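You operate a simulated robot arm through the tools that you are given. There is no shell and no other tool. Be economical: measure what you need, move in short steps, check, and stop when the job is done.

You are at the controls of a simulated two-armed robot. One attempt, no reset.

TASK
Fill the dent in clay piece E11 and stand it on slab A1.
Fine: take clay from the soft lump with the green stick; one hand holds the piece while the other presses; stick back. Set down upright: green stick, what you pick out.

The check looks at the end state, three seconds after you hand in, the way a careful person would. Anything else that was tipped, shoved, dropped, spilled or broken makes it a failure.

THE ROBOT
Two 6-joint arms with two-finger grippers on one trunk, on a base that drives. Base frame: it is fixed to the floor where the robot stands at the start and does not move with it; the origin is under the middle of the robot, x ahead of it, y to its left, z up; the surface under the hand at the start is at about z = 0.85. Readings come in m, degrees, newtons and seconds.
The left shoulder is at the start at [0.03, 0.178, 1.063], the right one opposite. With the tool pointing down near the work surface each hand reaches from about 0.5 to 0.82 m from the robot's upright axis, wherever it stands, measured 20 degrees to its own side. Places, roughly: clay piece [0.5, 1, 1]; green rag [0.5, 1.5, 0.75]; green stick (3x3x18 cm) [0.8, 0.1, 0.9]; green swing arm [0.7, 1.4, 0.9]; lump of soft clay [0.4, 0.2, 0.9]; top of plaster slab A1 [0.4, 0.8, 0.9]; wooden stick (3x3x20 cm) [0.8, 0.2, 1]. Payload 2.54 kg a hand.
The tool frame of a hand sits at the grasp point between the pads (the TCP): z along the fingers, y along the line on which they close. The tips reach 0.03 m beyond it. The gripper opens to 0.116 m. The gripper's body begins 0.095 m behind the TCP.
Orientation is that of the tool frame in the base frame, as [roll, pitch, yaw] about the fixed x, y, z axes, in that order (R = Rz(yaw) Ry(pitch) Rx(roll)). With the fingers straight down and closing along the base's y, the tool's x points along the base's -x, its y along +y and its z along -z.

THE INTERFACE
- The arms move only by the tool send_rows. It takes "left_increments", "right_increments" or both (then of equal length, played together; a hand with none holds still); each is a list of rows, each a list of 7 numbers: the opening in per cent of the stroke, from 0 (shut) to 100 (fully open), then the shift along the base's x, y, z in units of 300 mm (1.0 is 300 mm), then the turn, a rotation vector about the base's x, y, z in units of 45 degrees (1.0 is 45 degrees). In form: [[fingers, tx, ty, tz, rx, ry, rz], ...]. A call has 1 to 8 rows; each row is the pose to reach, as a shift and turn from the pose commanded when the call began. A call with a number of a shift or a turn outside -1 to 1 is refused whole. Rows are played at 5 a second. More than 0.05 m and 8.6 degrees between two rows, or a gripper value outside its range, and nothing of the call is played. A pose out of reach is approached as far as the arm can. The call stops where the force on the tool passes 90 N (or 10 N more than at its start, if that is more) or the arm is blocked; 0.2 s more then pass. Each finger travels about 0.153 m/s and halts on what it meets, pressing with about 31 N; the grip force reading is that of the motor and also rises with nothing between the fingers. The clock runs only during rows and for 0.2 s after the last one: add rows that repeat a pose to give the fingers time. It gives the time, the measured TCP pose, the force on the tool (base axes), the opening and the grip force at its end, in the units of the frame above (readings bear some noise), with the torque about the TCP (base axes, N m) and any sound that the robot's microphone picked up.
- Cameras (640 x 400 px; columns grow to the right, rows downward): "scene" is now at [0.0439, 0.0182, 1.7844]; the picture's right is [0.24, -0.97, 0.00], its down [-0.76, -0.19, -0.62] and it looks along [0.60, 0.15, -0.79] (base axes); focal length 278 px, centre (320, 200). "left" rides on the left gripper at [0.069, 0.015, -0.122] in its tool frame; the picture's right is [-0.21, 0.98, 0.00], its down [-0.83, -0.18, -0.53] and it looks along [-0.52, -0.11, 0.85] (tool axes); focal length 251 px, centre (320, 200). "right" rides on the right gripper at [0.069, -0.015, -0.122] in its tool frame; the picture's right is [0.21, 0.98, 0.00], its down [-0.83, 0.18, -0.53] and it looks along [-0.52, 0.11, 0.85] (tool axes); focal length 251 px, centre (320, 200). There is no depth. A picture from a camera that has moved, and an enlarged one, comes with that camera's place and axes in the base frame and with its lens.
- snapshot(camera): a new picture of that camera. It takes no simulated time.
- lift_body(by): slides the trunk up (or, below 0, down) by that many m; the arms and the scene camera ride with it, the base frame stays. It gives what a move gives, with no picture.
- steer(legs): drives the robot by 1 to 6 legs, each [ahead, left, turn to the left] in m, m and degrees, along the robot's own axes; the way and the turn of a leg run together, so that a leg with both is an arc; at most 1.5 m and 180 degrees a leg. The arms and the cameras ride along, it lands a little off, and it stops where it bumps. It gives what a move gives.
- head_to(pan, tilt): turns the head with the scene camera to pan (to the left, within 143 degrees either way) and tilt (down, from -29 to 69), counted from straight ahead of the robot. It gives what a move gives.
- close_up(camera, box): a new picture of the part [left, top, right, bottom] of that camera's present view, enlarged. It takes no simulated time.
- job_done(): hands the job in; it is judged then, once.

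Go step by step. Nothing tells you exact positions but the pictures and the camera data: compare them with the known pose of the tool, close in by small moves and look again before you grip or let go. The budget is 120 turns and 92 pictures, counting those below and the enlarged ones. Unless the task says otherwise, let go and move clear before handing in, and close with one line.

The tools are called after "Emit:" by a JSON object that holds its "api" and its "payload". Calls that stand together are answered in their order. send_rows: Moves the arms, as the interface text tells. Its arguments: {"type":"object","properties":{"left_increments":{"type":"array","items":{"type":"array","items":{"type":"number"}}},"right_increments":{"type":"array","items":{"type":"array","items":{"type":"number"}}}},"required":[]} The other tools are called the same way: lift_body (by) slides the trunk up or down; steer (legs) drives the base; head_to (pan, tilt) turns the head that bears the scene camera; snapshot (camera) takes a picture; close_up (camera, box) takes an enlarged picture of a part of a camera's view; job_done () hands the job in.

At the start:

```text
t: 0.0
left_position: [0.4079, 0.4551, 1.2881]
left_tcp_rot: [-180.0, 0.0, -180.0]
left_wrist_force: [-0.7, 0.5, 0.8]
left_moment: [0.02, 0.0, 0.0]
left_opening: 0.116
left_grip_force: 0.0
right_position: [0.4278, -0.0371, 1.3063]
right_tcp_rot: [179.9, -0.1, -180.0]
right_wrist_force: [0.1, -0.4, 0.8]
right_moment: [-0.02, -0.01, 0.0]
right_opening: 0.1161
right_grip_force: 0.0
trunk travel left (down, up): [-0.275, 0.265]
robot x, y, heading: [0.0033, -0.0002, 0.1]
head pan, tilt: [14.0, 51.8]
```

scene: 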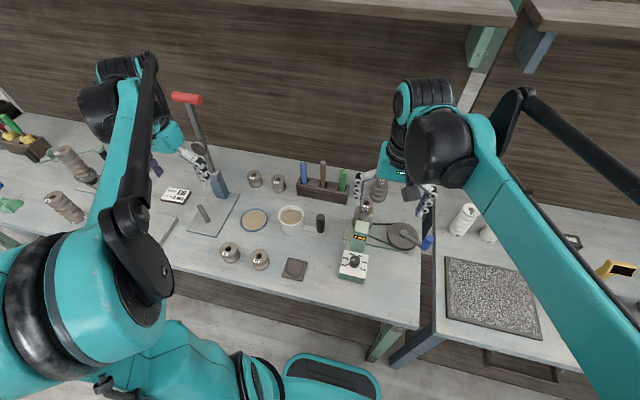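
right: 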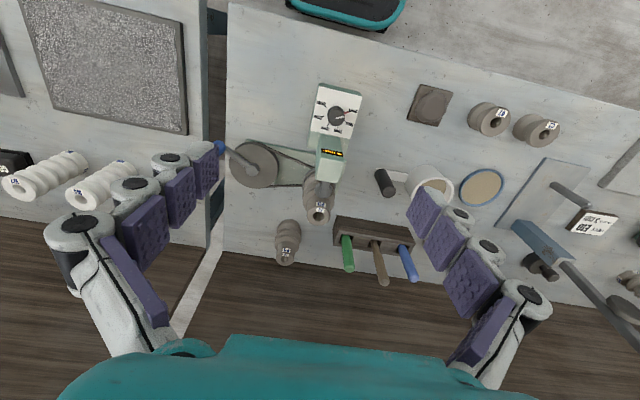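
left: 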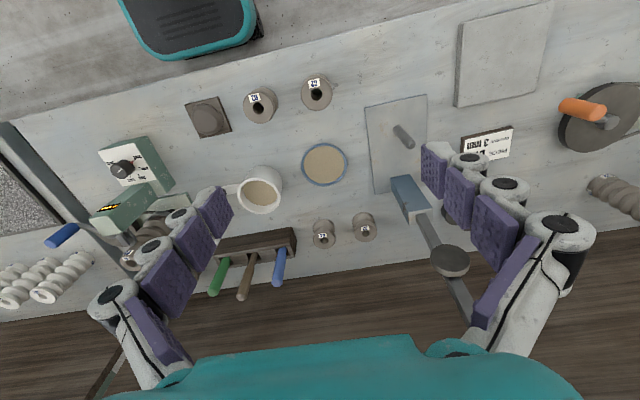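

I see a workbench with several insulator-like clay pieces, a rack with green/wood/blue sticks, a bowl and a lump. I'll look closer and pan left to find piece E11 and slab A1.

Emit:
{"api": "head_to", "payload": {"pan": 55, "tilt": 45}}

Emit:
{"api": "close_up", "payload": {"camera": "left", "box": [160, 60, 480, 260]}}

Emit:
{"api": "snapshot", "payload": {"camera": "scene"}}

```text
t: 1.1
left_position: [0.4083, 0.4545, 1.2876]
left_tcp_rot: [-179.9, 0.0, 179.9]
left_wrist_force: [-0.2, 0.8, -0.2]
left_moment: [0.0, 0.01, 0.0]
left_opening: 0.1158
left_grip_force: 0.0
right_position: [0.4274, -0.0371, 1.3059]
right_tcp_rot: [180.0, -0.1, -180.0]
right_wrist_force: [-0.4, 0.1, 0.6]
right_moment: [0.0, 0.01, 0.02]
right_opening: 0.1158
right_grip_force: 0.1
trunk travel left (down, up): [-0.275, 0.265]
robot x, y, heading: [0.0005, -0.0006, -0.1]
head pan, tilt: [55.0, 45.0]
```

```text
2.00 times, centred on (320, 160) of left
camera zoom: at [0.3378, 0.4712, 1.4081], right [0.21, 0.98, 0.0], down [0.83, -0.18, 0.53], along [0.52, -0.11, -0.85], focal length 503 px, centre (320, 280)
```

zoom: 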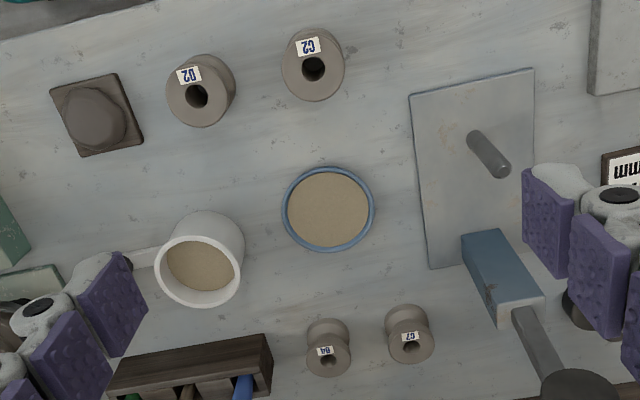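

```text
87 pictures are left
camera scene: at [0.0176, 0.0665, 1.7938], right [0.82, -0.57, 0.0], down [-0.41, -0.58, -0.71], along [0.41, 0.58, -0.71], focal length 278 px, centre (320, 200)
```

scene: 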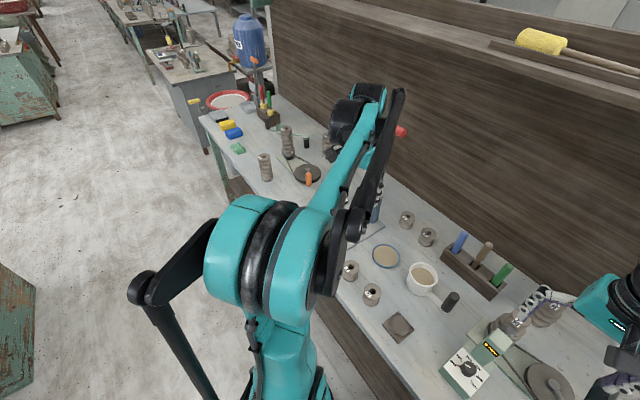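

The slab in the left view seems near [0.43, 0.80]; E11 should be beyond, near a turntable. I'll take enlarged views.

Emit:
{"api": "close_up", "payload": {"camera": "scene", "box": [190, 80, 350, 180]}}

Emit:
{"api": "close_up", "payload": {"camera": "left", "box": [440, 0, 640, 220]}}

Emit:
{"api": "close_up", "payload": {"camera": "right", "box": [220, 60, 460, 300]}}

```text
4.00 times, centred on (270, 130) of scene
camera zoom: at [0.0176, 0.0665, 1.7938], right [0.82, -0.57, 0.0], down [-0.41, -0.58, -0.71], along [0.41, 0.58, -0.71], focal length 1113 px, centre (520, 480)
```

zoom: 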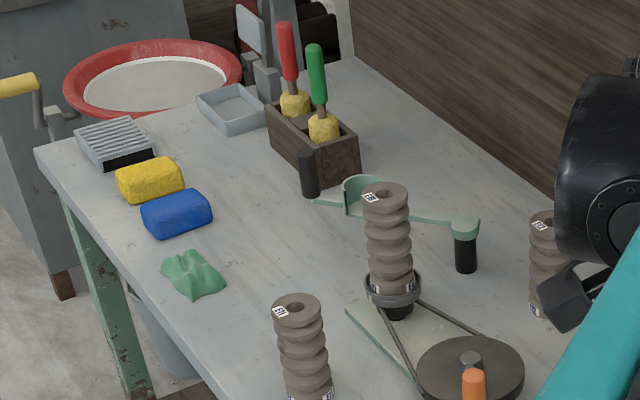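

```text
1.82 times, centred on (540, 110) of left
camera zoom: at [0.3378, 0.4712, 1.4081], right [0.21, 0.98, 0.0], down [0.83, -0.18, 0.53], along [0.52, -0.11, -0.85], focal length 457 px, centre (-80, 364)
```

zoom: 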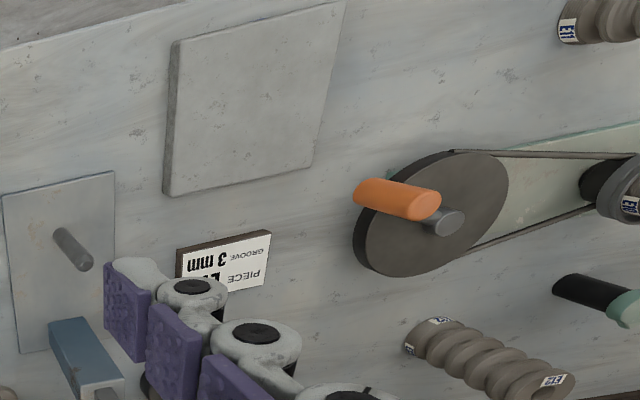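

```text
1.67 times, centred on (340, 180) of right
camera zoom: at [0.3586, -0.0523, 1.4281], right [-0.21, 0.98, 0.0], down [0.83, 0.18, 0.53], along [0.52, 0.11, -0.85], focal length 419 px, centre (287, 233)
```

zoom: 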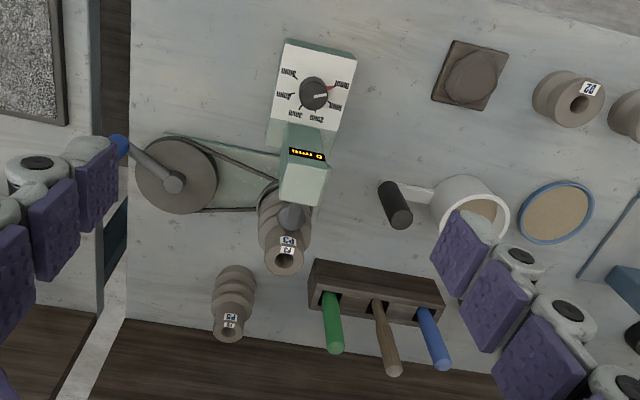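

Sign reads "PIECE E11, GROOVE 3 mm". Several tall ribbed pieces are on the left. I'll drive left to identify E11 and its dent.

Emit:
{"api": "steer", "payload": {"legs": [[0, 0.7, 0]]}}

Emit:
{"api": "snapshot", "payload": {"camera": "left"}}

Emit:
{"api": "snapshot", "payload": {"camera": "scene"}}

```text
t: 4.9
left_position: [0.4056, 1.1598, 1.2874]
left_tcp_rot: [-180.0, 0.1, -179.9]
left_wrist_force: [1.3, 0.2, 0.1]
left_moment: [0.01, 0.01, 0.0]
left_opening: 0.116
left_grip_force: 0.0
right_position: [0.4276, 0.6682, 1.3047]
right_tcp_rot: [180.0, 0.0, -179.8]
right_wrist_force: [-0.2, 0.2, 0.7]
right_moment: [-0.02, 0.0, 0.02]
right_opening: 0.1159
right_grip_force: 0.0
trunk travel left (down, up): [-0.275, 0.265]
robot x, y, heading: [-0.0008, 0.7036, -0.0]
head pan, tilt: [55.0, 45.0]
```

```text
83 pictures are left
camera left: at [0.3353, 1.176, 1.408], right [0.21, 0.98, 0.0], down [0.83, -0.18, 0.53], along [0.52, -0.11, -0.85], focal length 251 px, centre (320, 200)
```

left: 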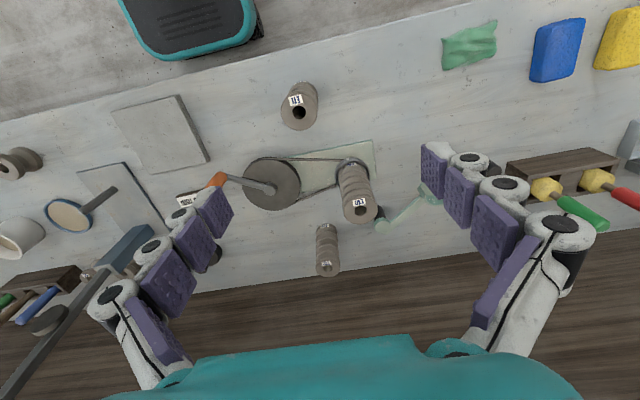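

```text
82 pictures are left
camera scene: at [0.0162, 0.7705, 1.7938], right [0.82, -0.57, 0.0], down [-0.4, -0.58, -0.71], along [0.4, 0.58, -0.71], focal length 278 px, centre (320, 200)
```

scene: 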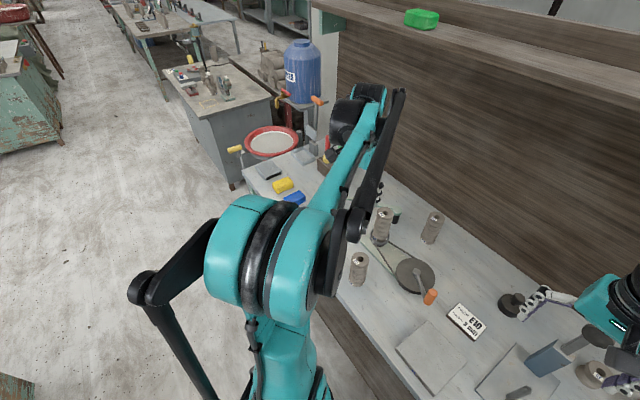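

Emit:
{"api": "close_up", "payload": {"camera": "left", "box": [240, 70, 440, 290]}}

Emit:
{"api": "close_up", "payload": {"camera": "scene", "box": [320, 200, 500, 370]}}

Emit:
{"api": "close_up", "payload": {"camera": "right", "box": [320, 0, 640, 300]}}

```text
1.82 times, centred on (340, 180) of left
camera zoom: at [0.3353, 1.176, 1.408], right [0.21, 0.98, 0.0], down [0.83, -0.18, 0.53], along [0.52, -0.11, -0.85], focal length 457 px, centre (284, 236)
```

zoom: 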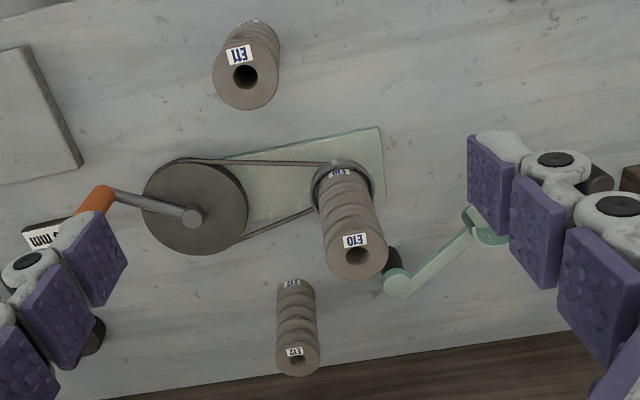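

```text
2.35 times, centred on (410, 285) of scene
camera zoom: at [0.0162, 0.7705, 1.7938], right [0.82, -0.57, 0.0], down [-0.4, -0.58, -0.71], along [0.4, 0.58, -0.71], focal length 655 px, centre (108, 0)
```

zoom: 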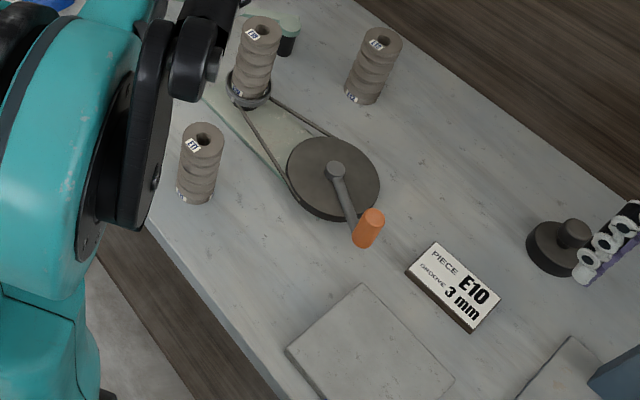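

```text
1.33 times, centred on (480, 150) of right
camera zoom: at [0.3576, 0.6526, 1.4282], right [-0.22, 0.98, 0.0], down [0.83, 0.18, 0.53], along [0.52, 0.12, -0.85], focal length 335 px, centre (107, 267)
```

zoom: 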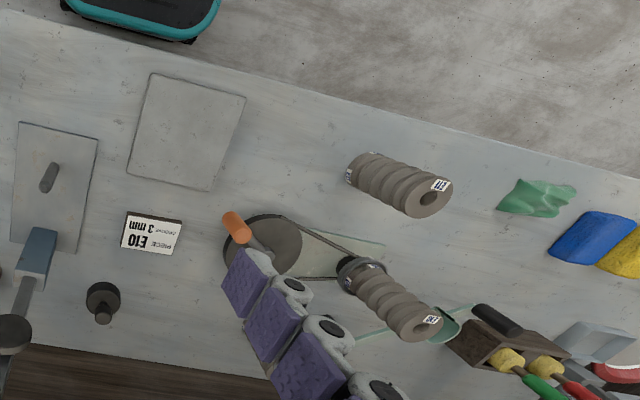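

E11 is the front piece (~[0.42, 1.12]), top at z≈1.0. Now look for the dent and the slab's label.

Emit:
{"api": "close_up", "payload": {"camera": "scene", "box": [335, 240, 385, 290]}}

Emit:
{"api": "close_up", "payload": {"camera": "scene", "box": [380, 290, 560, 400]}}

Emit:
{"api": "close_up", "payload": {"camera": "right", "box": [480, 100, 600, 175]}}

Emit:
{"api": "close_up", "payload": {"camera": "left", "box": [260, 60, 340, 140]}}

```text
8.00 times, centred on (360, 265) of scene
camera zoom: at [0.0162, 0.7705, 1.7938], right [0.82, -0.57, 0.0], down [-0.4, -0.58, -0.71], along [0.4, 0.58, -0.71], focal length 2226 px, centre (0, -320)
```

zoom: 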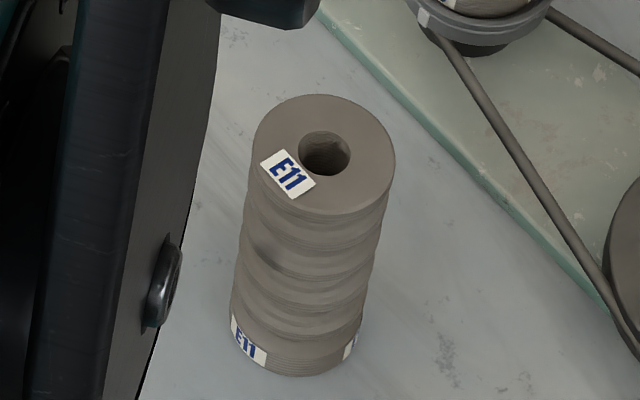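

```text
3.56 times, centred on (470, 345) of scene
camera zoom: at [0.0162, 0.7705, 1.7938], right [0.82, -0.57, 0.0], down [-0.4, -0.58, -0.71], along [0.4, 0.58, -0.71], focal length 989 px, centre (-213, -316)
```

zoom: 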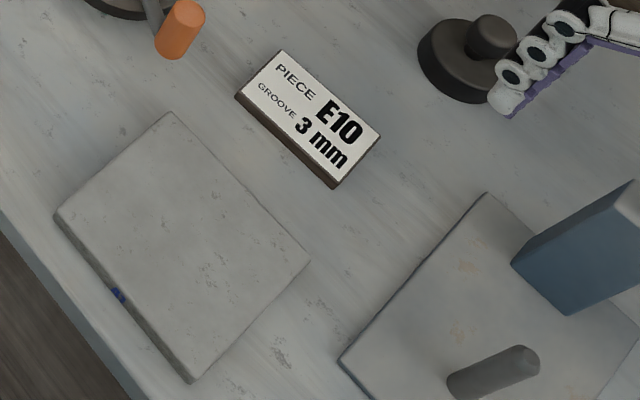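

```text
5.33 times, centred on (540, 138) of right
camera zoom: at [0.3576, 0.6526, 1.4282], right [-0.22, 0.98, 0.0], down [0.83, 0.18, 0.53], along [0.52, 0.12, -0.85], focal length 1341 px, centre (-853, 533)
```

zoom: 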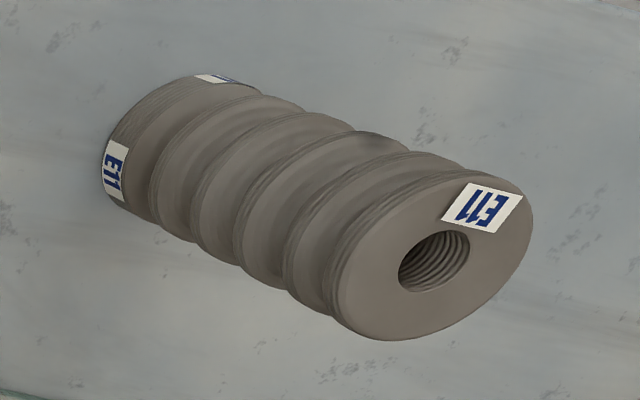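

```text
5.00 times, centred on (300, 100) of left
camera zoom: at [0.3353, 1.176, 1.408], right [0.21, 0.98, 0.0], down [0.83, -0.18, 0.53], along [0.52, -0.11, -0.85], focal length 1257 px, centre (420, 700)
```

zoom: 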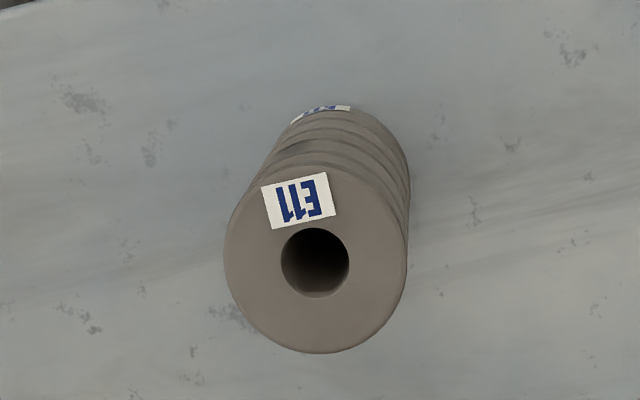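

E11's dent faces the robot (−x) at about [0.39, 1.11, 0.945]; table z≈0.86. I go back right to inspect the green stick and the lump.

Emit:
{"api": "steer", "payload": {"legs": [[0, -0.45, 0]]}}

Emit:
{"api": "head_to", "payload": {"pan": -8, "tilt": 40}}

Emit:
{"api": "snapshot", "payload": {"camera": "scene"}}

Emit:
{"api": "snapshot", "payload": {"camera": "right"}}

```text
t: 7.6
left_position: [0.4081, 0.7105, 1.2883]
left_tcp_rot: [-179.9, 0.0, 179.9]
left_wrist_force: [0.4, -0.7, 0.1]
left_moment: [0.02, 0.0, 0.0]
left_opening: 0.1161
left_grip_force: 0.2
right_position: [0.4277, 0.2199, 1.3057]
right_tcp_rot: [180.0, 0.1, -179.9]
right_wrist_force: [-0.1, 0.3, -0.1]
right_moment: [0.04, -0.04, 0.02]
right_opening: 0.1159
right_grip_force: 0.1
trunk travel left (down, up): [-0.275, 0.265]
robot x, y, heading: [0.0001, 0.2547, 0.2]
head pan, tilt: [55.0, 45.0]
```

```text
t: 9.0
left_position: [0.408, 0.7122, 1.2871]
left_tcp_rot: [180.0, 0.1, -180.0]
left_wrist_force: [-0.8, 0.0, -0.4]
left_moment: [0.03, -0.01, 0.0]
left_opening: 0.1161
left_grip_force: 0.1
right_position: [0.428, 0.2203, 1.3055]
right_tcp_rot: [-180.0, 0.0, 180.0]
right_wrist_force: [-0.9, 0.4, -0.3]
right_moment: [0.01, 0.01, -0.05]
right_opening: 0.1161
right_grip_force: 0.1
trunk travel left (down, up): [-0.275, 0.265]
robot x, y, heading: [0.001, 0.254, 0.3]
head pan, tilt: [-8.0, 40.0]
```

```text
74 pictures are left
camera scene: at [0.0547, 0.246, 1.801], right [-0.14, -0.99, 0.0], down [-0.64, 0.09, -0.77], along [0.76, -0.11, -0.64], focal length 278 px, centre (320, 200)
```

scene: 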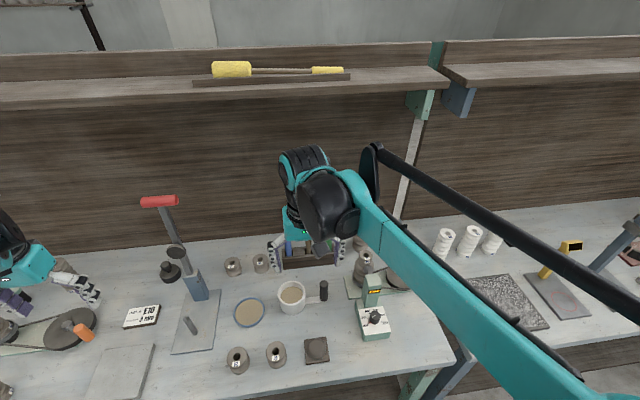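

```text
73 pictures are left
camera right: at [0.3582, 0.2054, 1.4281], right [-0.21, 0.98, 0.0], down [0.83, 0.18, 0.53], along [0.52, 0.11, -0.85], focal length 251 px, centre (320, 200)
```

right: 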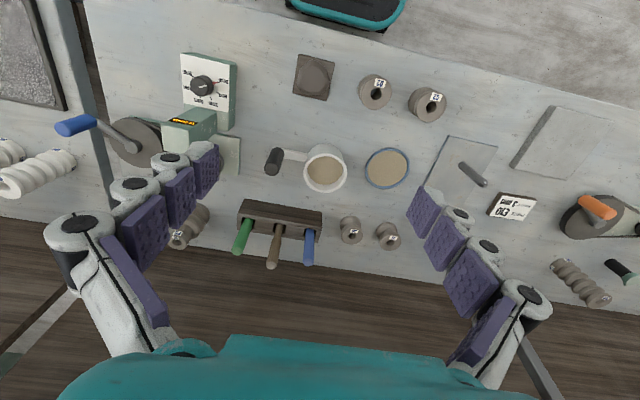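

Emit:
{"api": "close_up", "payload": {"camera": "right", "box": [220, 190, 340, 280]}}

Emit:
{"api": "close_up", "payload": {"camera": "right", "box": [280, 40, 460, 130]}}

Emit:
{"api": "close_up", "payload": {"camera": "scene", "box": [210, 210, 410, 370]}}

```text
4.44 times, centred on (280, 235) of right
camera zoom: at [0.3582, 0.2054, 1.4281], right [-0.21, 0.98, 0.0], down [0.83, 0.18, 0.53], along [0.52, 0.11, -0.85], focal length 1118 px, centre (498, 44)
```

zoom: 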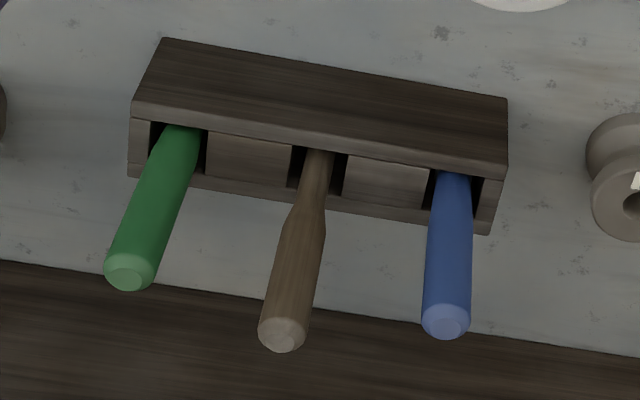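

```text
3.56 times, centred on (370, 85) of right
camera zoom: at [0.3582, 0.2054, 1.4281], right [-0.21, 0.98, 0.0], down [0.83, 0.18, 0.53], along [0.52, 0.11, -0.85], focal length 894 px, centre (142, 609)
```

zoom: 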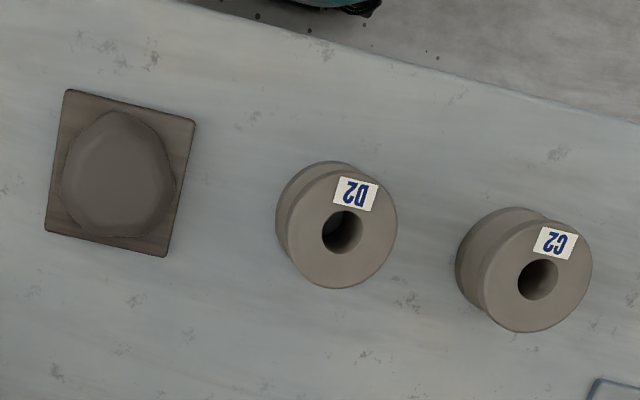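

```text
2.50 times, centred on (310, 290) of scene
camera zoom: at [0.0547, 0.246, 1.801], right [-0.14, -0.99, 0.0], down [-0.64, 0.09, -0.77], along [0.76, -0.11, -0.64], focal length 696 px, centre (345, -25)
```

zoom: 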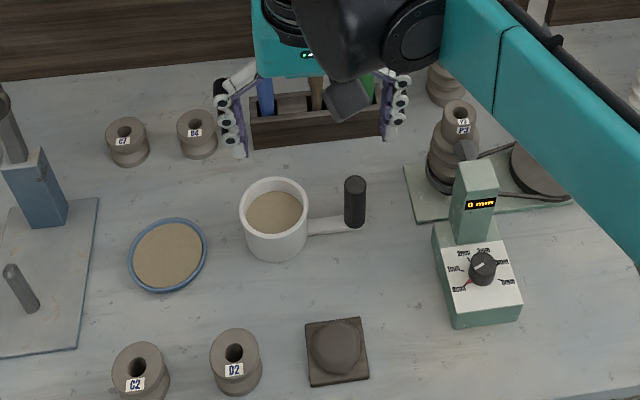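

The green stick stands vertical at about [0.782, 0.106], top z≈1.016, in a rack about 0.90 high. I'll bring the right hand above it, half-open.

Emit:
{"api": "send_rows", "payload": {"right_increments": [[80, 0.14, -0.05, -0.06, 0, 0, 0], [60, 0.28, -0.1, -0.12, 0, 0, 0], [50, 0.42, -0.15, -0.18, 0, 0, 0], [50, 0.56, -0.19, -0.24, 0, 0, 0], [50, 0.7, -0.23, -0.3, 0, 0, 0], [50, 0.84, -0.27, -0.35, 0, 0, 0], [50, 0.98, -0.32, -0.39, 0, 0, 0], [50, 0.98, -0.32, -0.39, 0, 0, 0]]}}

Emit:
{"api": "snapshot", "payload": {"camera": "right"}}

```text
t: 10.8
left_position: [0.4064, 0.7118, 1.2879]
left_tcp_rot: [180.0, 0.1, -179.9]
left_wrist_force: [-1.2, 0.2, -0.4]
left_moment: [0.0, -0.03, 0.03]
left_opening: 0.1159
left_grip_force: 0.2
right_position: [0.7208, 0.1231, 1.1894]
right_tcp_rot: [-180.0, 0.1, 179.9]
right_wrist_force: [-0.2, 0.6, 0.2]
right_moment: [-0.03, -0.01, 0.04]
right_opening: 0.0581
right_grip_force: 0.1
trunk travel left (down, up): [-0.275, 0.265]
robot x, y, heading: [0.002, 0.2604, 0.3]
head pan, tilt: [-8.0, 40.0]
```

```text
69 pictures are left
camera right: at [0.6521, 0.1096, 1.3113], right [-0.21, 0.98, 0.0], down [0.83, 0.18, 0.53], along [0.52, 0.11, -0.85], focal length 251 px, centre (320, 200)
```

right: 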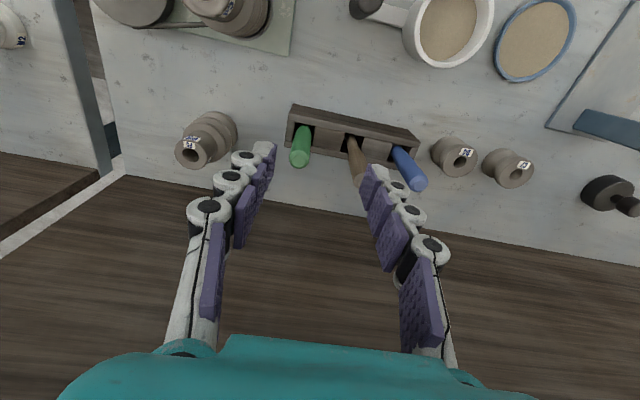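

Stick refined at [0.779, 0.109]. I'll move over it and check.

Emit:
{"api": "send_rows", "payload": {"right_increments": [[50, 0.1, -0.025, -0.08, 0, 0, 0], [50, 0.194, -0.047, -0.2, 0, 0, 0], [50, 0.194, -0.047, -0.3, 0, 0, 0], [50, 0.194, -0.047, -0.38, 0, 0, 0], [50, 0.194, -0.047, -0.38, 0, 0, 0]]}}

Emit:
{"api": "snapshot", "payload": {"camera": "right"}}

```text
t: 12.0
left_position: [0.407, 0.7114, 1.2886]
left_tcp_rot: [-179.9, 0.0, -180.0]
left_wrist_force: [-0.8, -0.2, -0.2]
left_moment: [0.0, -0.02, 0.02]
left_opening: 0.116
left_grip_force: 0.1
right_position: [0.7811, 0.1104, 1.0758]
right_tcp_rot: [180.0, 0.0, 180.0]
right_wrist_force: [-0.4, 0.7, 0.9]
right_moment: [0.02, -0.03, 0.02]
right_opening: 0.0579
right_grip_force: 0.0
trunk travel left (down, up): [-0.275, 0.265]
robot x, y, heading: [-0.0006, 0.2554, 0.1]
head pan, tilt: [-8.0, 40.0]
```

```text
68 pictures are left
camera right: at [0.7105, 0.0957, 1.1974], right [-0.21, 0.98, 0.0], down [0.83, 0.18, 0.53], along [0.52, 0.11, -0.85], focal length 251 px, centre (320, 200)
```

right: 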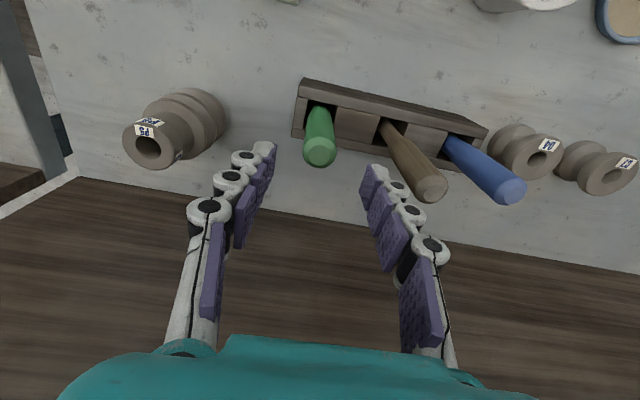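

Centred well. Descend to z≈0.975 and close.

Emit:
{"api": "send_rows", "payload": {"right_increments": [[50, 0, 0, -0.1, 0, 0, 0], [50, 0, 0, -0.2, 0, 0, 0], [50, 0, 0, -0.333, 0, 0, 0], [50, 0, 0, -0.333, 0, 0, 0], [0, 0, 0, -0.333, 0, 0, 0], [0, 0, 0, -0.333, 0, 0, 0], [0, 0, 0, -0.333, 0, 0, 0]]}}

Emit:
{"api": "snapshot", "payload": {"camera": "right"}}

```text
t: 13.6
left_position: [0.4083, 0.7119, 1.2886]
left_tcp_rot: [-179.9, 0.0, -180.0]
left_wrist_force: [0.0, -0.1, 0.0]
left_moment: [0.02, 0.03, 0.01]
left_opening: 0.1159
left_grip_force: 0.0
right_position: [0.7799, 0.1097, 0.9746]
right_tcp_rot: [179.9, -0.1, 179.9]
right_wrist_force: [-1.6, 0.2, 1.8]
right_moment: [-0.04, 0.14, 0.01]
right_opening: 0.0243
right_grip_force: 31.3
trunk travel left (down, up): [-0.275, 0.265]
robot x, y, heading: [-0.0005, 0.2598, -0.1]
head pan, tilt: [-8.0, 40.0]
```

```text
67 pictures are left
camera right: at [0.7102, 0.0956, 1.0982], right [-0.21, 0.98, 0.0], down [0.83, 0.18, 0.53], along [0.52, 0.11, -0.85], focal length 251 px, centre (320, 200)
```

right: 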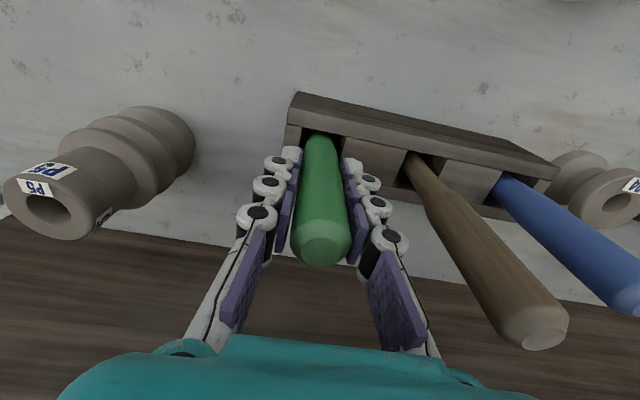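

Gripped at [0.780, 0.110, 0.975] (remember for return). Lift straight up and look.

Emit:
{"api": "send_rows", "payload": {"right_increments": [[0, 0, 0, 0.1, 0, 0, 0], [0, 0, 0, 0.23, 0, 0, 0], [0, 0, 0, 0.38, 0, 0, 0], [0, 0, 0, 0.53, 0, 0, 0], [0, 0, 0, 0.67, 0, 0, 0], [0, 0, 0, 0.67, 0, 0, 0]]}}

Emit:
{"api": "snapshot", "payload": {"camera": "right"}}

Emit:
{"api": "snapshot", "payload": {"camera": "scene"}}

```text
t: 15.0
left_position: [0.407, 0.7117, 1.2866]
left_tcp_rot: [-179.9, -0.1, -180.0]
left_wrist_force: [0.6, 0.7, 0.9]
left_moment: [0.0, -0.01, -0.02]
left_opening: 0.1158
left_grip_force: 0.1
right_position: [0.7784, 0.1097, 1.1765]
right_tcp_rot: [180.0, 0.1, 180.0]
right_wrist_force: [-0.2, 0.3, -0.7]
right_moment: [-0.02, -0.03, 0.0]
right_opening: 0.0245
right_grip_force: 30.5
trunk travel left (down, up): [-0.275, 0.265]
robot x, y, heading: [-0.002, 0.2582, -0.1]
head pan, tilt: [-8.0, 40.0]
```

```text
66 pictures are left
camera right: at [0.7096, 0.0952, 1.298], right [-0.21, 0.98, 0.0], down [0.83, 0.18, 0.53], along [0.52, 0.11, -0.85], focal length 251 px, centre (320, 200)
```

right: 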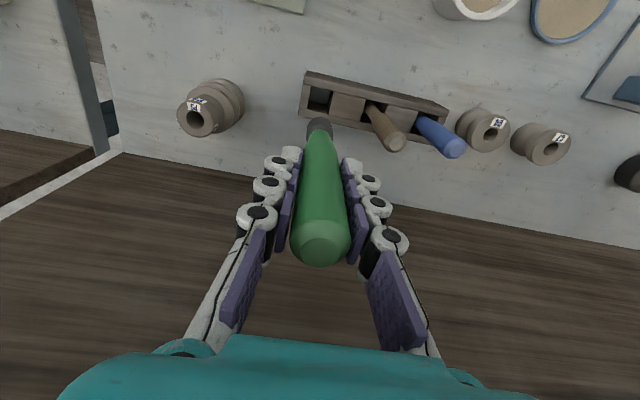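

```text
65 pictures are left
camera scene: at [0.055, 0.2457, 1.801], right [-0.14, -0.99, 0.0], down [-0.64, 0.09, -0.77], along [0.76, -0.11, -0.64], focal length 278 px, centre (320, 200)
```

scene: 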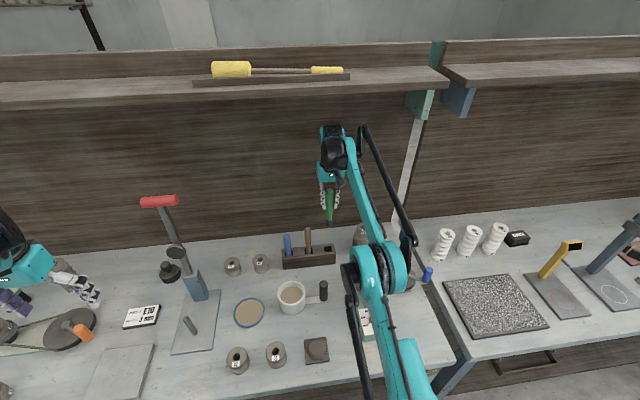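

The stick has a dark tip about 0.13 m past the TCP. Check the tip close-up, and back the robot to get the lump within reach.

Emit:
{"api": "close_up", "payload": {"camera": "scene", "box": [305, 175, 355, 235]}}

Emit:
{"api": "close_up", "payload": {"camera": "right", "box": [280, 80, 360, 160]}}

```text
6.67 times, centred on (330, 205) of scene
camera zoom: at [0.055, 0.2457, 1.801], right [-0.14, -0.99, 0.0], down [-0.64, 0.09, -0.77], along [0.76, -0.11, -0.64], focal length 1855 px, centre (253, 167)
```

zoom: 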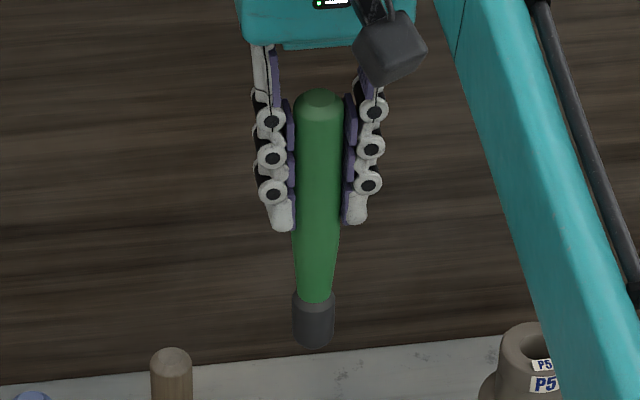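

```text
5.00 times, centred on (320, 120) of right
camera zoom: at [0.7096, 0.0952, 1.298], right [-0.21, 0.98, 0.0], down [0.83, 0.18, 0.53], along [0.52, 0.11, -0.85], focal length 1257 px, centre (320, 600)
```

zoom: 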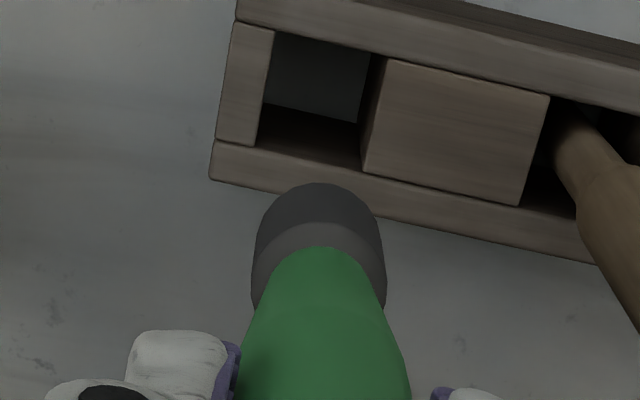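

Stick geometry is clear (dark tip is the working end). Now back up and shift left so the lump is in reach.

Emit:
{"api": "steer", "payload": {"legs": [[-0.17, 0.12, 0]]}}

Emit:
{"api": "snapshot", "payload": {"camera": "right"}}

```text
t: 16.6
left_position: [0.2388, 0.8325, 1.2881]
left_tcp_rot: [180.0, 0.0, 179.9]
left_wrist_force: [-0.3, 0.9, 0.0]
left_moment: [0.0, -0.01, 0.01]
left_opening: 0.1157
left_grip_force: 0.0
right_position: [0.6102, 0.2297, 1.1766]
right_tcp_rot: [179.9, 0.0, 179.9]
right_wrist_force: [-0.5, 0.1, -0.5]
right_moment: [0.0, -0.06, 0.0]
right_opening: 0.0244
right_grip_force: 30.7
trunk travel left (down, up): [-0.275, 0.265]
robot x, y, heading: [-0.1686, 0.3763, -0.1]
head pan, tilt: [-8.0, 40.0]
```

```text
62 pictures are left
camera right: at [0.5406, 0.2158, 1.298], right [-0.21, 0.98, 0.0], down [0.83, 0.18, 0.53], along [0.52, 0.11, -0.85], focal length 251 px, centre (320, 200)
```

right: 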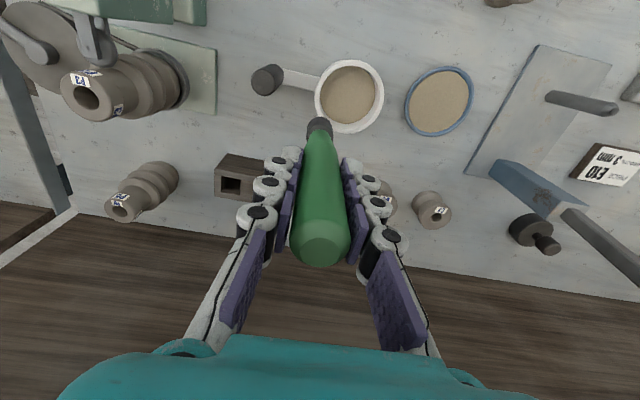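

Move over the lump ([0.417, 0.203]) with the tip a few cm above.

Emit:
{"api": "send_rows", "payload": {"right_increments": [[0, -0.16, -0.022, 0, 0, 0, 0], [0, -0.32, -0.044, -0.03, 0, 0, 0], [0, -0.48, -0.066, -0.09, 0, 0, 0], [0, -0.643, -0.089, -0.17, 0, 0, 0], [0, -0.643, -0.089, -0.3, 0, 0, 0], [0, -0.643, -0.089, -0.3, 0, 0, 0]]}}

Emit:
{"api": "head_to", "payload": {"pan": -15, "tilt": 50}}

Emit:
{"api": "snapshot", "payload": {"camera": "scene"}}

Emit:
{"api": "snapshot", "payload": {"camera": "right"}}

```text
refused: row 3 steps farther than a row can; nothing moved
```

```text
t: 17.3
left_position: [0.2394, 0.8333, 1.2884]
left_tcp_rot: [180.0, 0.1, 179.9]
left_wrist_force: [0.9, -0.4, -0.4]
left_moment: [0.0, 0.02, 0.02]
left_opening: 0.116
left_grip_force: 0.1
right_position: [0.6102, 0.23, 1.1747]
right_tcp_rot: [180.0, 0.0, 180.0]
right_wrist_force: [0.2, 0.0, -0.4]
right_moment: [0.0, 0.01, 0.01]
right_opening: 0.0244
right_grip_force: 31.3
trunk travel left (down, up): [-0.275, 0.265]
robot x, y, heading: [-0.1715, 0.379, -0.2]
head pan, tilt: [-15.0, 50.0]
```

```text
61 pictures are left
camera scene: at [-0.1229, 0.3585, 1.7869], right [-0.26, -0.97, 0.0], down [-0.74, 0.2, -0.64], along [0.62, -0.17, -0.77], focal length 278 px, centre (320, 200)
```

scene: 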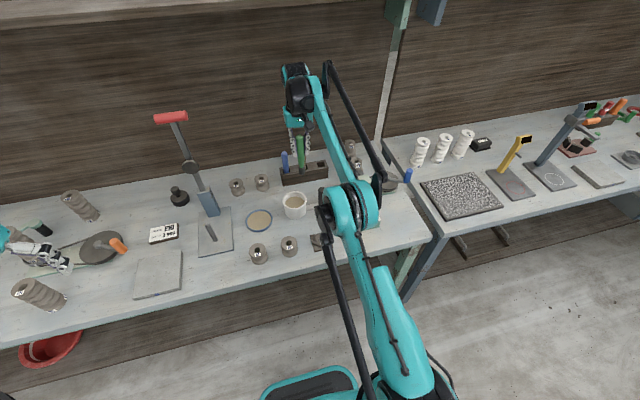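

```text
60 pictures are left
camera right: at [0.5414, 0.2154, 1.2975], right [-0.21, 0.98, 0.0], down [0.83, 0.18, 0.53], along [0.52, 0.11, -0.85], focal length 251 px, centre (320, 200)
```

right: 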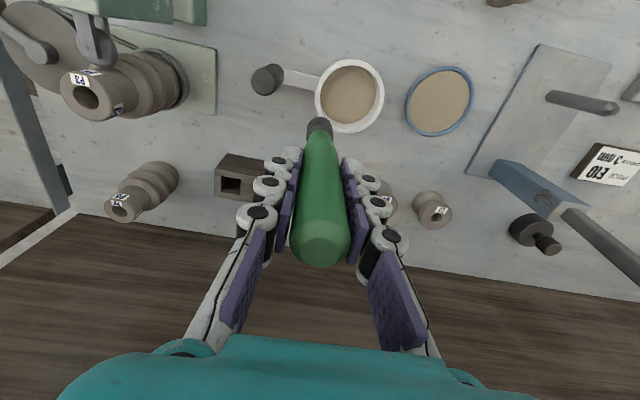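

The step was too large; resend with smaller rows.

Emit:
{"api": "send_rows", "payload": {"right_increments": [[0, -0.13, -0.018, 0, 0, 0, 0], [0, -0.26, -0.036, 0, 0, 0, 0], [0, -0.39, -0.054, -0.02, 0, 0, 0], [0, -0.52, -0.072, -0.06, 0, 0, 0], [0, -0.643, -0.089, -0.12, 0, 0, 0], [0, -0.643, -0.089, -0.23, 0, 0, 0], [0, -0.643, -0.089, -0.3, 0, 0, 0], [0, -0.643, -0.089, -0.3, 0, 0, 0]]}}

Emit:
{"api": "snapshot", "payload": {"camera": "right"}}

Emit:
{"api": "snapshot", "payload": {"camera": "scene"}}

```text
t: 19.1
left_position: [0.2394, 0.8322, 1.2875]
left_tcp_rot: [-179.9, 0.0, 179.8]
left_wrist_force: [0.2, 0.5, 0.3]
left_moment: [-0.03, 0.06, 0.0]
left_opening: 0.1158
left_grip_force: 0.1
right_position: [0.417, 0.2035, 1.0838]
right_tcp_rot: [180.0, 0.0, 179.9]
right_wrist_force: [0.1, 0.0, -0.9]
right_moment: [0.0, -0.02, 0.0]
right_opening: 0.0244
right_grip_force: 31.3
trunk travel left (down, up): [-0.275, 0.265]
robot x, y, heading: [-0.1702, 0.3791, -0.3]
head pan, tilt: [-15.0, 50.0]
```

```text
59 pictures are left
camera right: at [0.3479, 0.1884, 1.2075], right [-0.21, 0.98, 0.0], down [0.83, 0.18, 0.53], along [0.52, 0.11, -0.85], focal length 251 px, centre (320, 200)
```

right: 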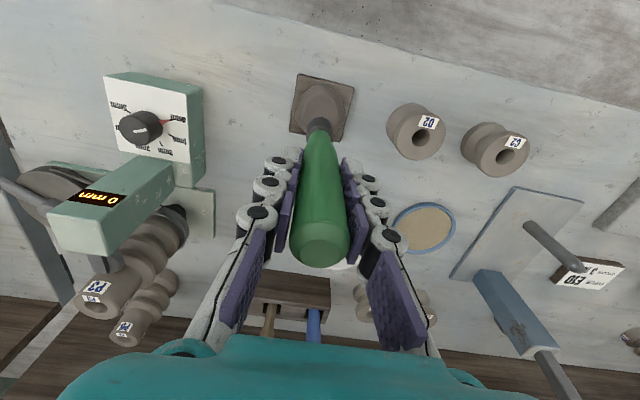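

```text
58 pictures are left
camera scene: at [-0.1234, 0.3586, 1.7869], right [-0.26, -0.97, 0.0], down [-0.74, 0.2, -0.64], along [0.62, -0.17, -0.77], focal length 278 px, centre (320, 200)
```

scene: 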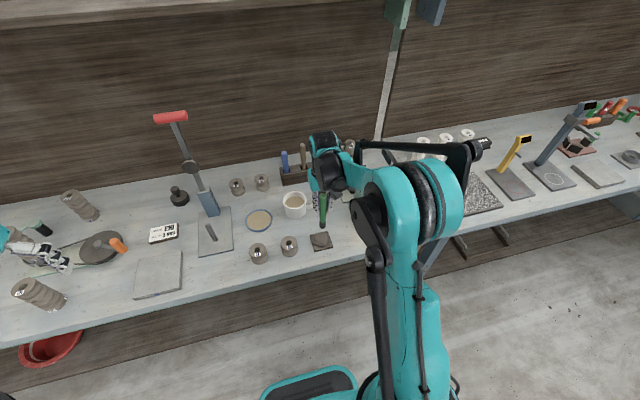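

Aligned over the lump. Descend gently and watch the force.

Emit:
{"api": "send_rows", "payload": {"right_increments": [[0, -0.015, 0, -0.06, 0, 0, 0], [0, -0.015, 0, -0.12, 0, 0, 0], [0, -0.015, 0, -0.15, 0, 0, 0], [0, -0.015, 0, -0.17, 0, 0, 0], [0, -0.015, 0, -0.19, 0, 0, 0]]}}

Emit:
{"api": "close_up", "payload": {"camera": "right", "box": [270, 60, 370, 150]}}

Emit:
{"api": "close_up", "payload": {"camera": "scene", "box": [280, 180, 360, 270]}}

```text
t: 20.3
left_position: [0.2409, 0.8321, 1.288]
left_tcp_rot: [-180.0, 0.0, 179.9]
left_wrist_force: [0.2, -0.2, 0.8]
left_moment: [0.01, -0.01, -0.04]
left_opening: 0.1159
left_grip_force: 0.1
right_position: [0.4128, 0.2043, 1.0285]
right_tcp_rot: [179.9, 0.0, 179.9]
right_wrist_force: [0.4, -0.2, -0.5]
right_moment: [-0.02, -0.01, 0.02]
right_opening: 0.0245
right_grip_force: 31.3
trunk travel left (down, up): [-0.275, 0.265]
robot x, y, heading: [-0.1657, 0.3778, -0.0]
head pan, tilt: [-15.0, 50.0]
```

```text
4.44 times, centred on (320, 105) of right
camera zoom: at [0.3437, 0.1889, 1.1507], right [-0.21, 0.98, 0.0], down [0.83, 0.18, 0.53], along [0.52, 0.11, -0.85], focal length 1118 px, centre (320, 622)
```

zoom: 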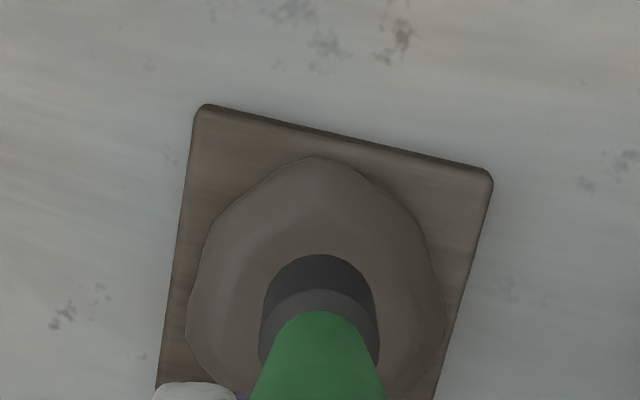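

```text
4.44 times, centred on (320, 225) of scene
camera zoom: at [-0.1232, 0.3585, 1.7869], right [-0.26, -0.97, 0.0], down [-0.74, 0.2, -0.64], along [0.62, -0.17, -0.77], focal length 1236 px, centre (320, 89)
```

zoom: 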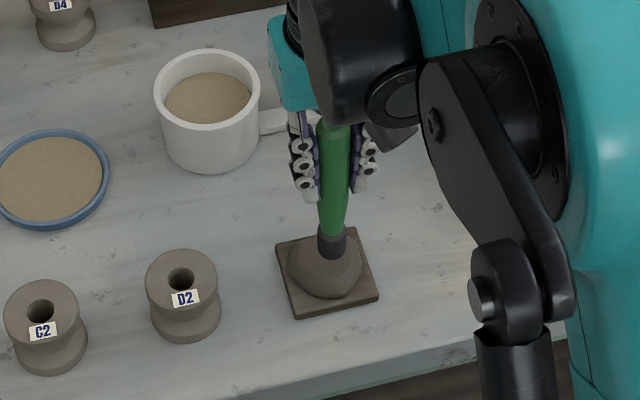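

Tip is at the lump surface. Continue down in small steps.

Emit:
{"api": "send_rows", "payload": {"right_increments": [[0, 0, 0, -0.015, 0, 0, 0], [0, 0, 0, -0.03, 0, 0, 0], [0, 0, 0, -0.045, 0, 0, 0]]}}

Emit:
{"api": "close_up", "payload": {"camera": "right", "box": [270, 60, 370, 150]}}

```text
t: 21.1
left_position: [0.2393, 0.8332, 1.2878]
left_tcp_rot: [-180.0, -0.1, 179.8]
left_wrist_force: [0.4, 0.3, -0.1]
left_moment: [0.01, -0.02, 0.03]
left_opening: 0.116
left_grip_force: 0.1
right_position: [0.4138, 0.2047, 1.0149]
right_tcp_rot: [-180.0, 0.0, 179.9]
right_wrist_force: [0.2, -1.0, -1.2]
right_moment: [0.03, -0.03, 0.01]
right_opening: 0.0244
right_grip_force: 31.2
trunk travel left (down, up): [-0.275, 0.265]
robot x, y, heading: [-0.1707, 0.3769, -0.4]
head pan, tilt: [-15.0, 50.0]
```

```text
4.44 times, centred on (320, 105) of right
camera zoom: at [0.3437, 0.1888, 1.1372], right [-0.21, 0.98, 0.0], down [0.83, 0.18, 0.53], along [0.52, 0.11, -0.85], focal length 1118 px, centre (320, 622)
```

zoom: 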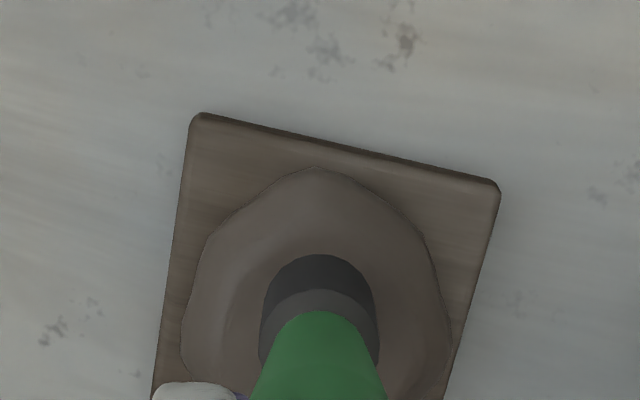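

No contact yet; keep going down.

Emit:
{"api": "send_rows", "payload": {"right_increments": [[0, 0, 0, -0.017, 0, 0, 0], [0, 0, 0, -0.033, 0, 0, 0], [0, 0, 0, -0.05, 0, 0, 0], [0, 0, 0, -0.05, 0, 0, 0]]}}

Emit:
{"api": "close_up", "payload": {"camera": "right", "box": [270, 60, 370, 150]}}

```text
t: 22.1
left_position: [0.2378, 0.8333, 1.2878]
left_tcp_rot: [180.0, 0.1, 179.9]
left_wrist_force: [0.5, -0.3, -0.7]
left_moment: [-0.01, -0.01, 0.04]
left_opening: 0.1161
left_grip_force: 0.1
right_position: [0.4117, 0.2036, 1.0007]
right_tcp_rot: [-179.9, 0.1, 179.9]
right_wrist_force: [-0.2, -0.9, 29.9]
right_moment: [-0.12, 0.03, 0.04]
right_opening: 0.0245
right_grip_force: 31.3
trunk travel left (down, up): [-0.275, 0.265]
robot x, y, heading: [-0.1691, 0.3801, 0.0]
head pan, tilt: [-15.0, 50.0]
```

```text
4.44 times, centred on (320, 105) of right
camera zoom: at [0.3414, 0.1891, 1.1233], right [-0.21, 0.98, 0.0], down [0.82, 0.18, 0.54], along [0.52, 0.11, -0.84], focal length 1118 px, centre (320, 622)
```

zoom: 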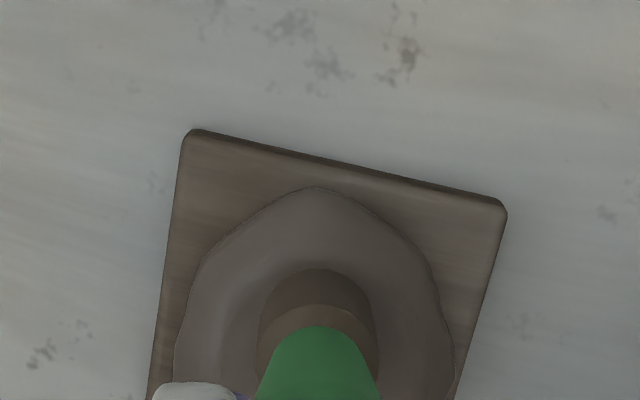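

The tip turned clay-coloured: clay has been taken. Lift and verify.

Emit:
{"api": "send_rows", "payload": {"right_increments": [[0, 0, 0, 0.1, 0, 0, 0], [0, 0, 0, 0.25, 0, 0, 0], [0, 0, 0, 0.4, 0, 0, 0], [0, 0, 0, 0.55, 0, 0, 0], [0, 0, 0, 0.55, 0, 0, 0]]}}

Emit:
{"api": "snapshot", "payload": {"camera": "right"}}

Emit:
{"api": "close_up", "payload": {"camera": "scene", "box": [270, 150, 370, 270]}}

```text
t: 23.3
left_position: [0.241, 0.8325, 1.2869]
left_tcp_rot: [180.0, -0.1, 179.8]
left_wrist_force: [0.3, -0.7, -0.6]
left_moment: [0.0, 0.0, 0.01]
left_opening: 0.1163
left_grip_force: 0.0
right_position: [0.4126, 0.203, 1.1657]
right_tcp_rot: [180.0, 0.0, 180.0]
right_wrist_force: [0.2, 0.3, -0.9]
right_moment: [0.0, 0.0, 0.03]
right_opening: 0.0246
right_grip_force: 30.8
trunk travel left (down, up): [-0.275, 0.265]
robot x, y, heading: [-0.1696, 0.379, -0.2]
head pan, tilt: [-15.0, 50.0]
```

```text
53 pictures are left
camera right: at [0.3442, 0.1878, 1.2875], right [-0.21, 0.98, 0.0], down [0.83, 0.18, 0.53], along [0.52, 0.11, -0.85], focal length 251 px, centre (320, 200)
```

right: 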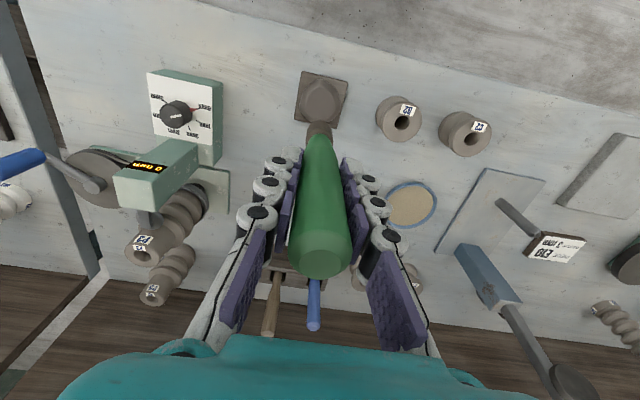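

```text
3.33 times, centred on (320, 210) of scene
camera zoom: at [-0.122, 0.3583, 1.7868], right [-0.26, -0.97, 0.0], down [-0.74, 0.2, -0.64], along [0.62, -0.17, -0.77], focal length 927 px, centre (320, 167)
```

zoom: 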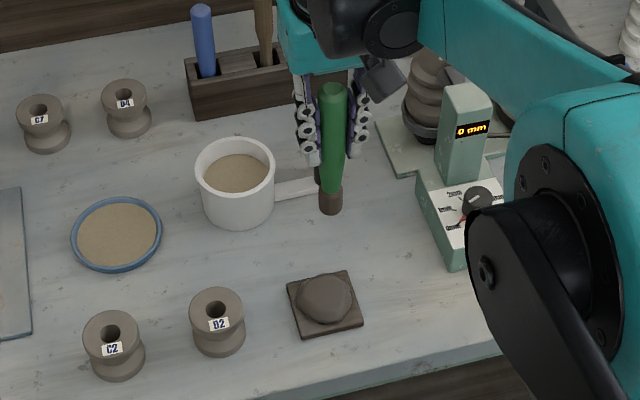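

Clay is on the tip. Now drive left and back to the E11 spot.

Emit:
{"api": "steer", "payload": {"legs": [[-0.13, 0, 0], [0, 0.7, 0]]}}

Emit:
{"api": "head_to", "payload": {"pan": 2, "tilt": 45}}

Emit:
{"api": "snapshot", "payload": {"camera": "scene"}}

```text
t: 28.1
left_position: [0.1121, 1.5372, 1.2885]
left_tcp_rot: [-179.9, 0.0, 179.8]
left_wrist_force: [-0.1, 0.2, -0.1]
left_moment: [-0.02, -0.02, -0.01]
left_opening: 0.1159
left_grip_force: 0.1
right_position: [0.2839, 0.9065, 1.166]
right_tcp_rot: [180.0, -0.1, 179.9]
right_wrist_force: [0.8, 0.1, -0.5]
right_moment: [-0.01, 0.02, 0.02]
right_opening: 0.0242
right_grip_force: 31.1
trunk travel left (down, up): [-0.275, 0.265]
robot x, y, heading: [-0.2985, 1.0836, -0.3]
head pan, tilt: [-15.0, 50.0]
```

```text
t: 28.9
left_position: [0.1111, 1.5351, 1.2875]
left_tcp_rot: [180.0, -0.1, 179.8]
left_wrist_force: [-0.7, -0.4, 0.1]
left_moment: [-0.01, -0.02, -0.01]
left_opening: 0.1159
left_grip_force: 0.0
right_position: [0.2832, 0.9066, 1.1636]
right_tcp_rot: [180.0, -0.1, 179.7]
right_wrist_force: [0.8, 0.1, -0.9]
right_moment: [-0.01, 0.03, 0.0]
right_opening: 0.0245
right_grip_force: 30.8
trunk travel left (down, up): [-0.275, 0.265]
robot x, y, heading: [-0.2934, 1.0822, -0.3]
head pan, tilt: [2.0, 45.0]
```

```text
51 pictures are left
camera scene: at [-0.245, 1.0859, 1.7938], right [0.03, -1.0, 0.0], down [-0.71, -0.02, -0.71], along [0.71, 0.02, -0.71], focal length 278 px, centre (320, 200)
```

scene: 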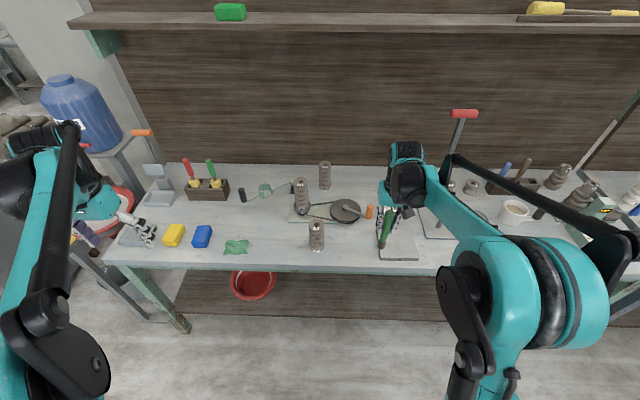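

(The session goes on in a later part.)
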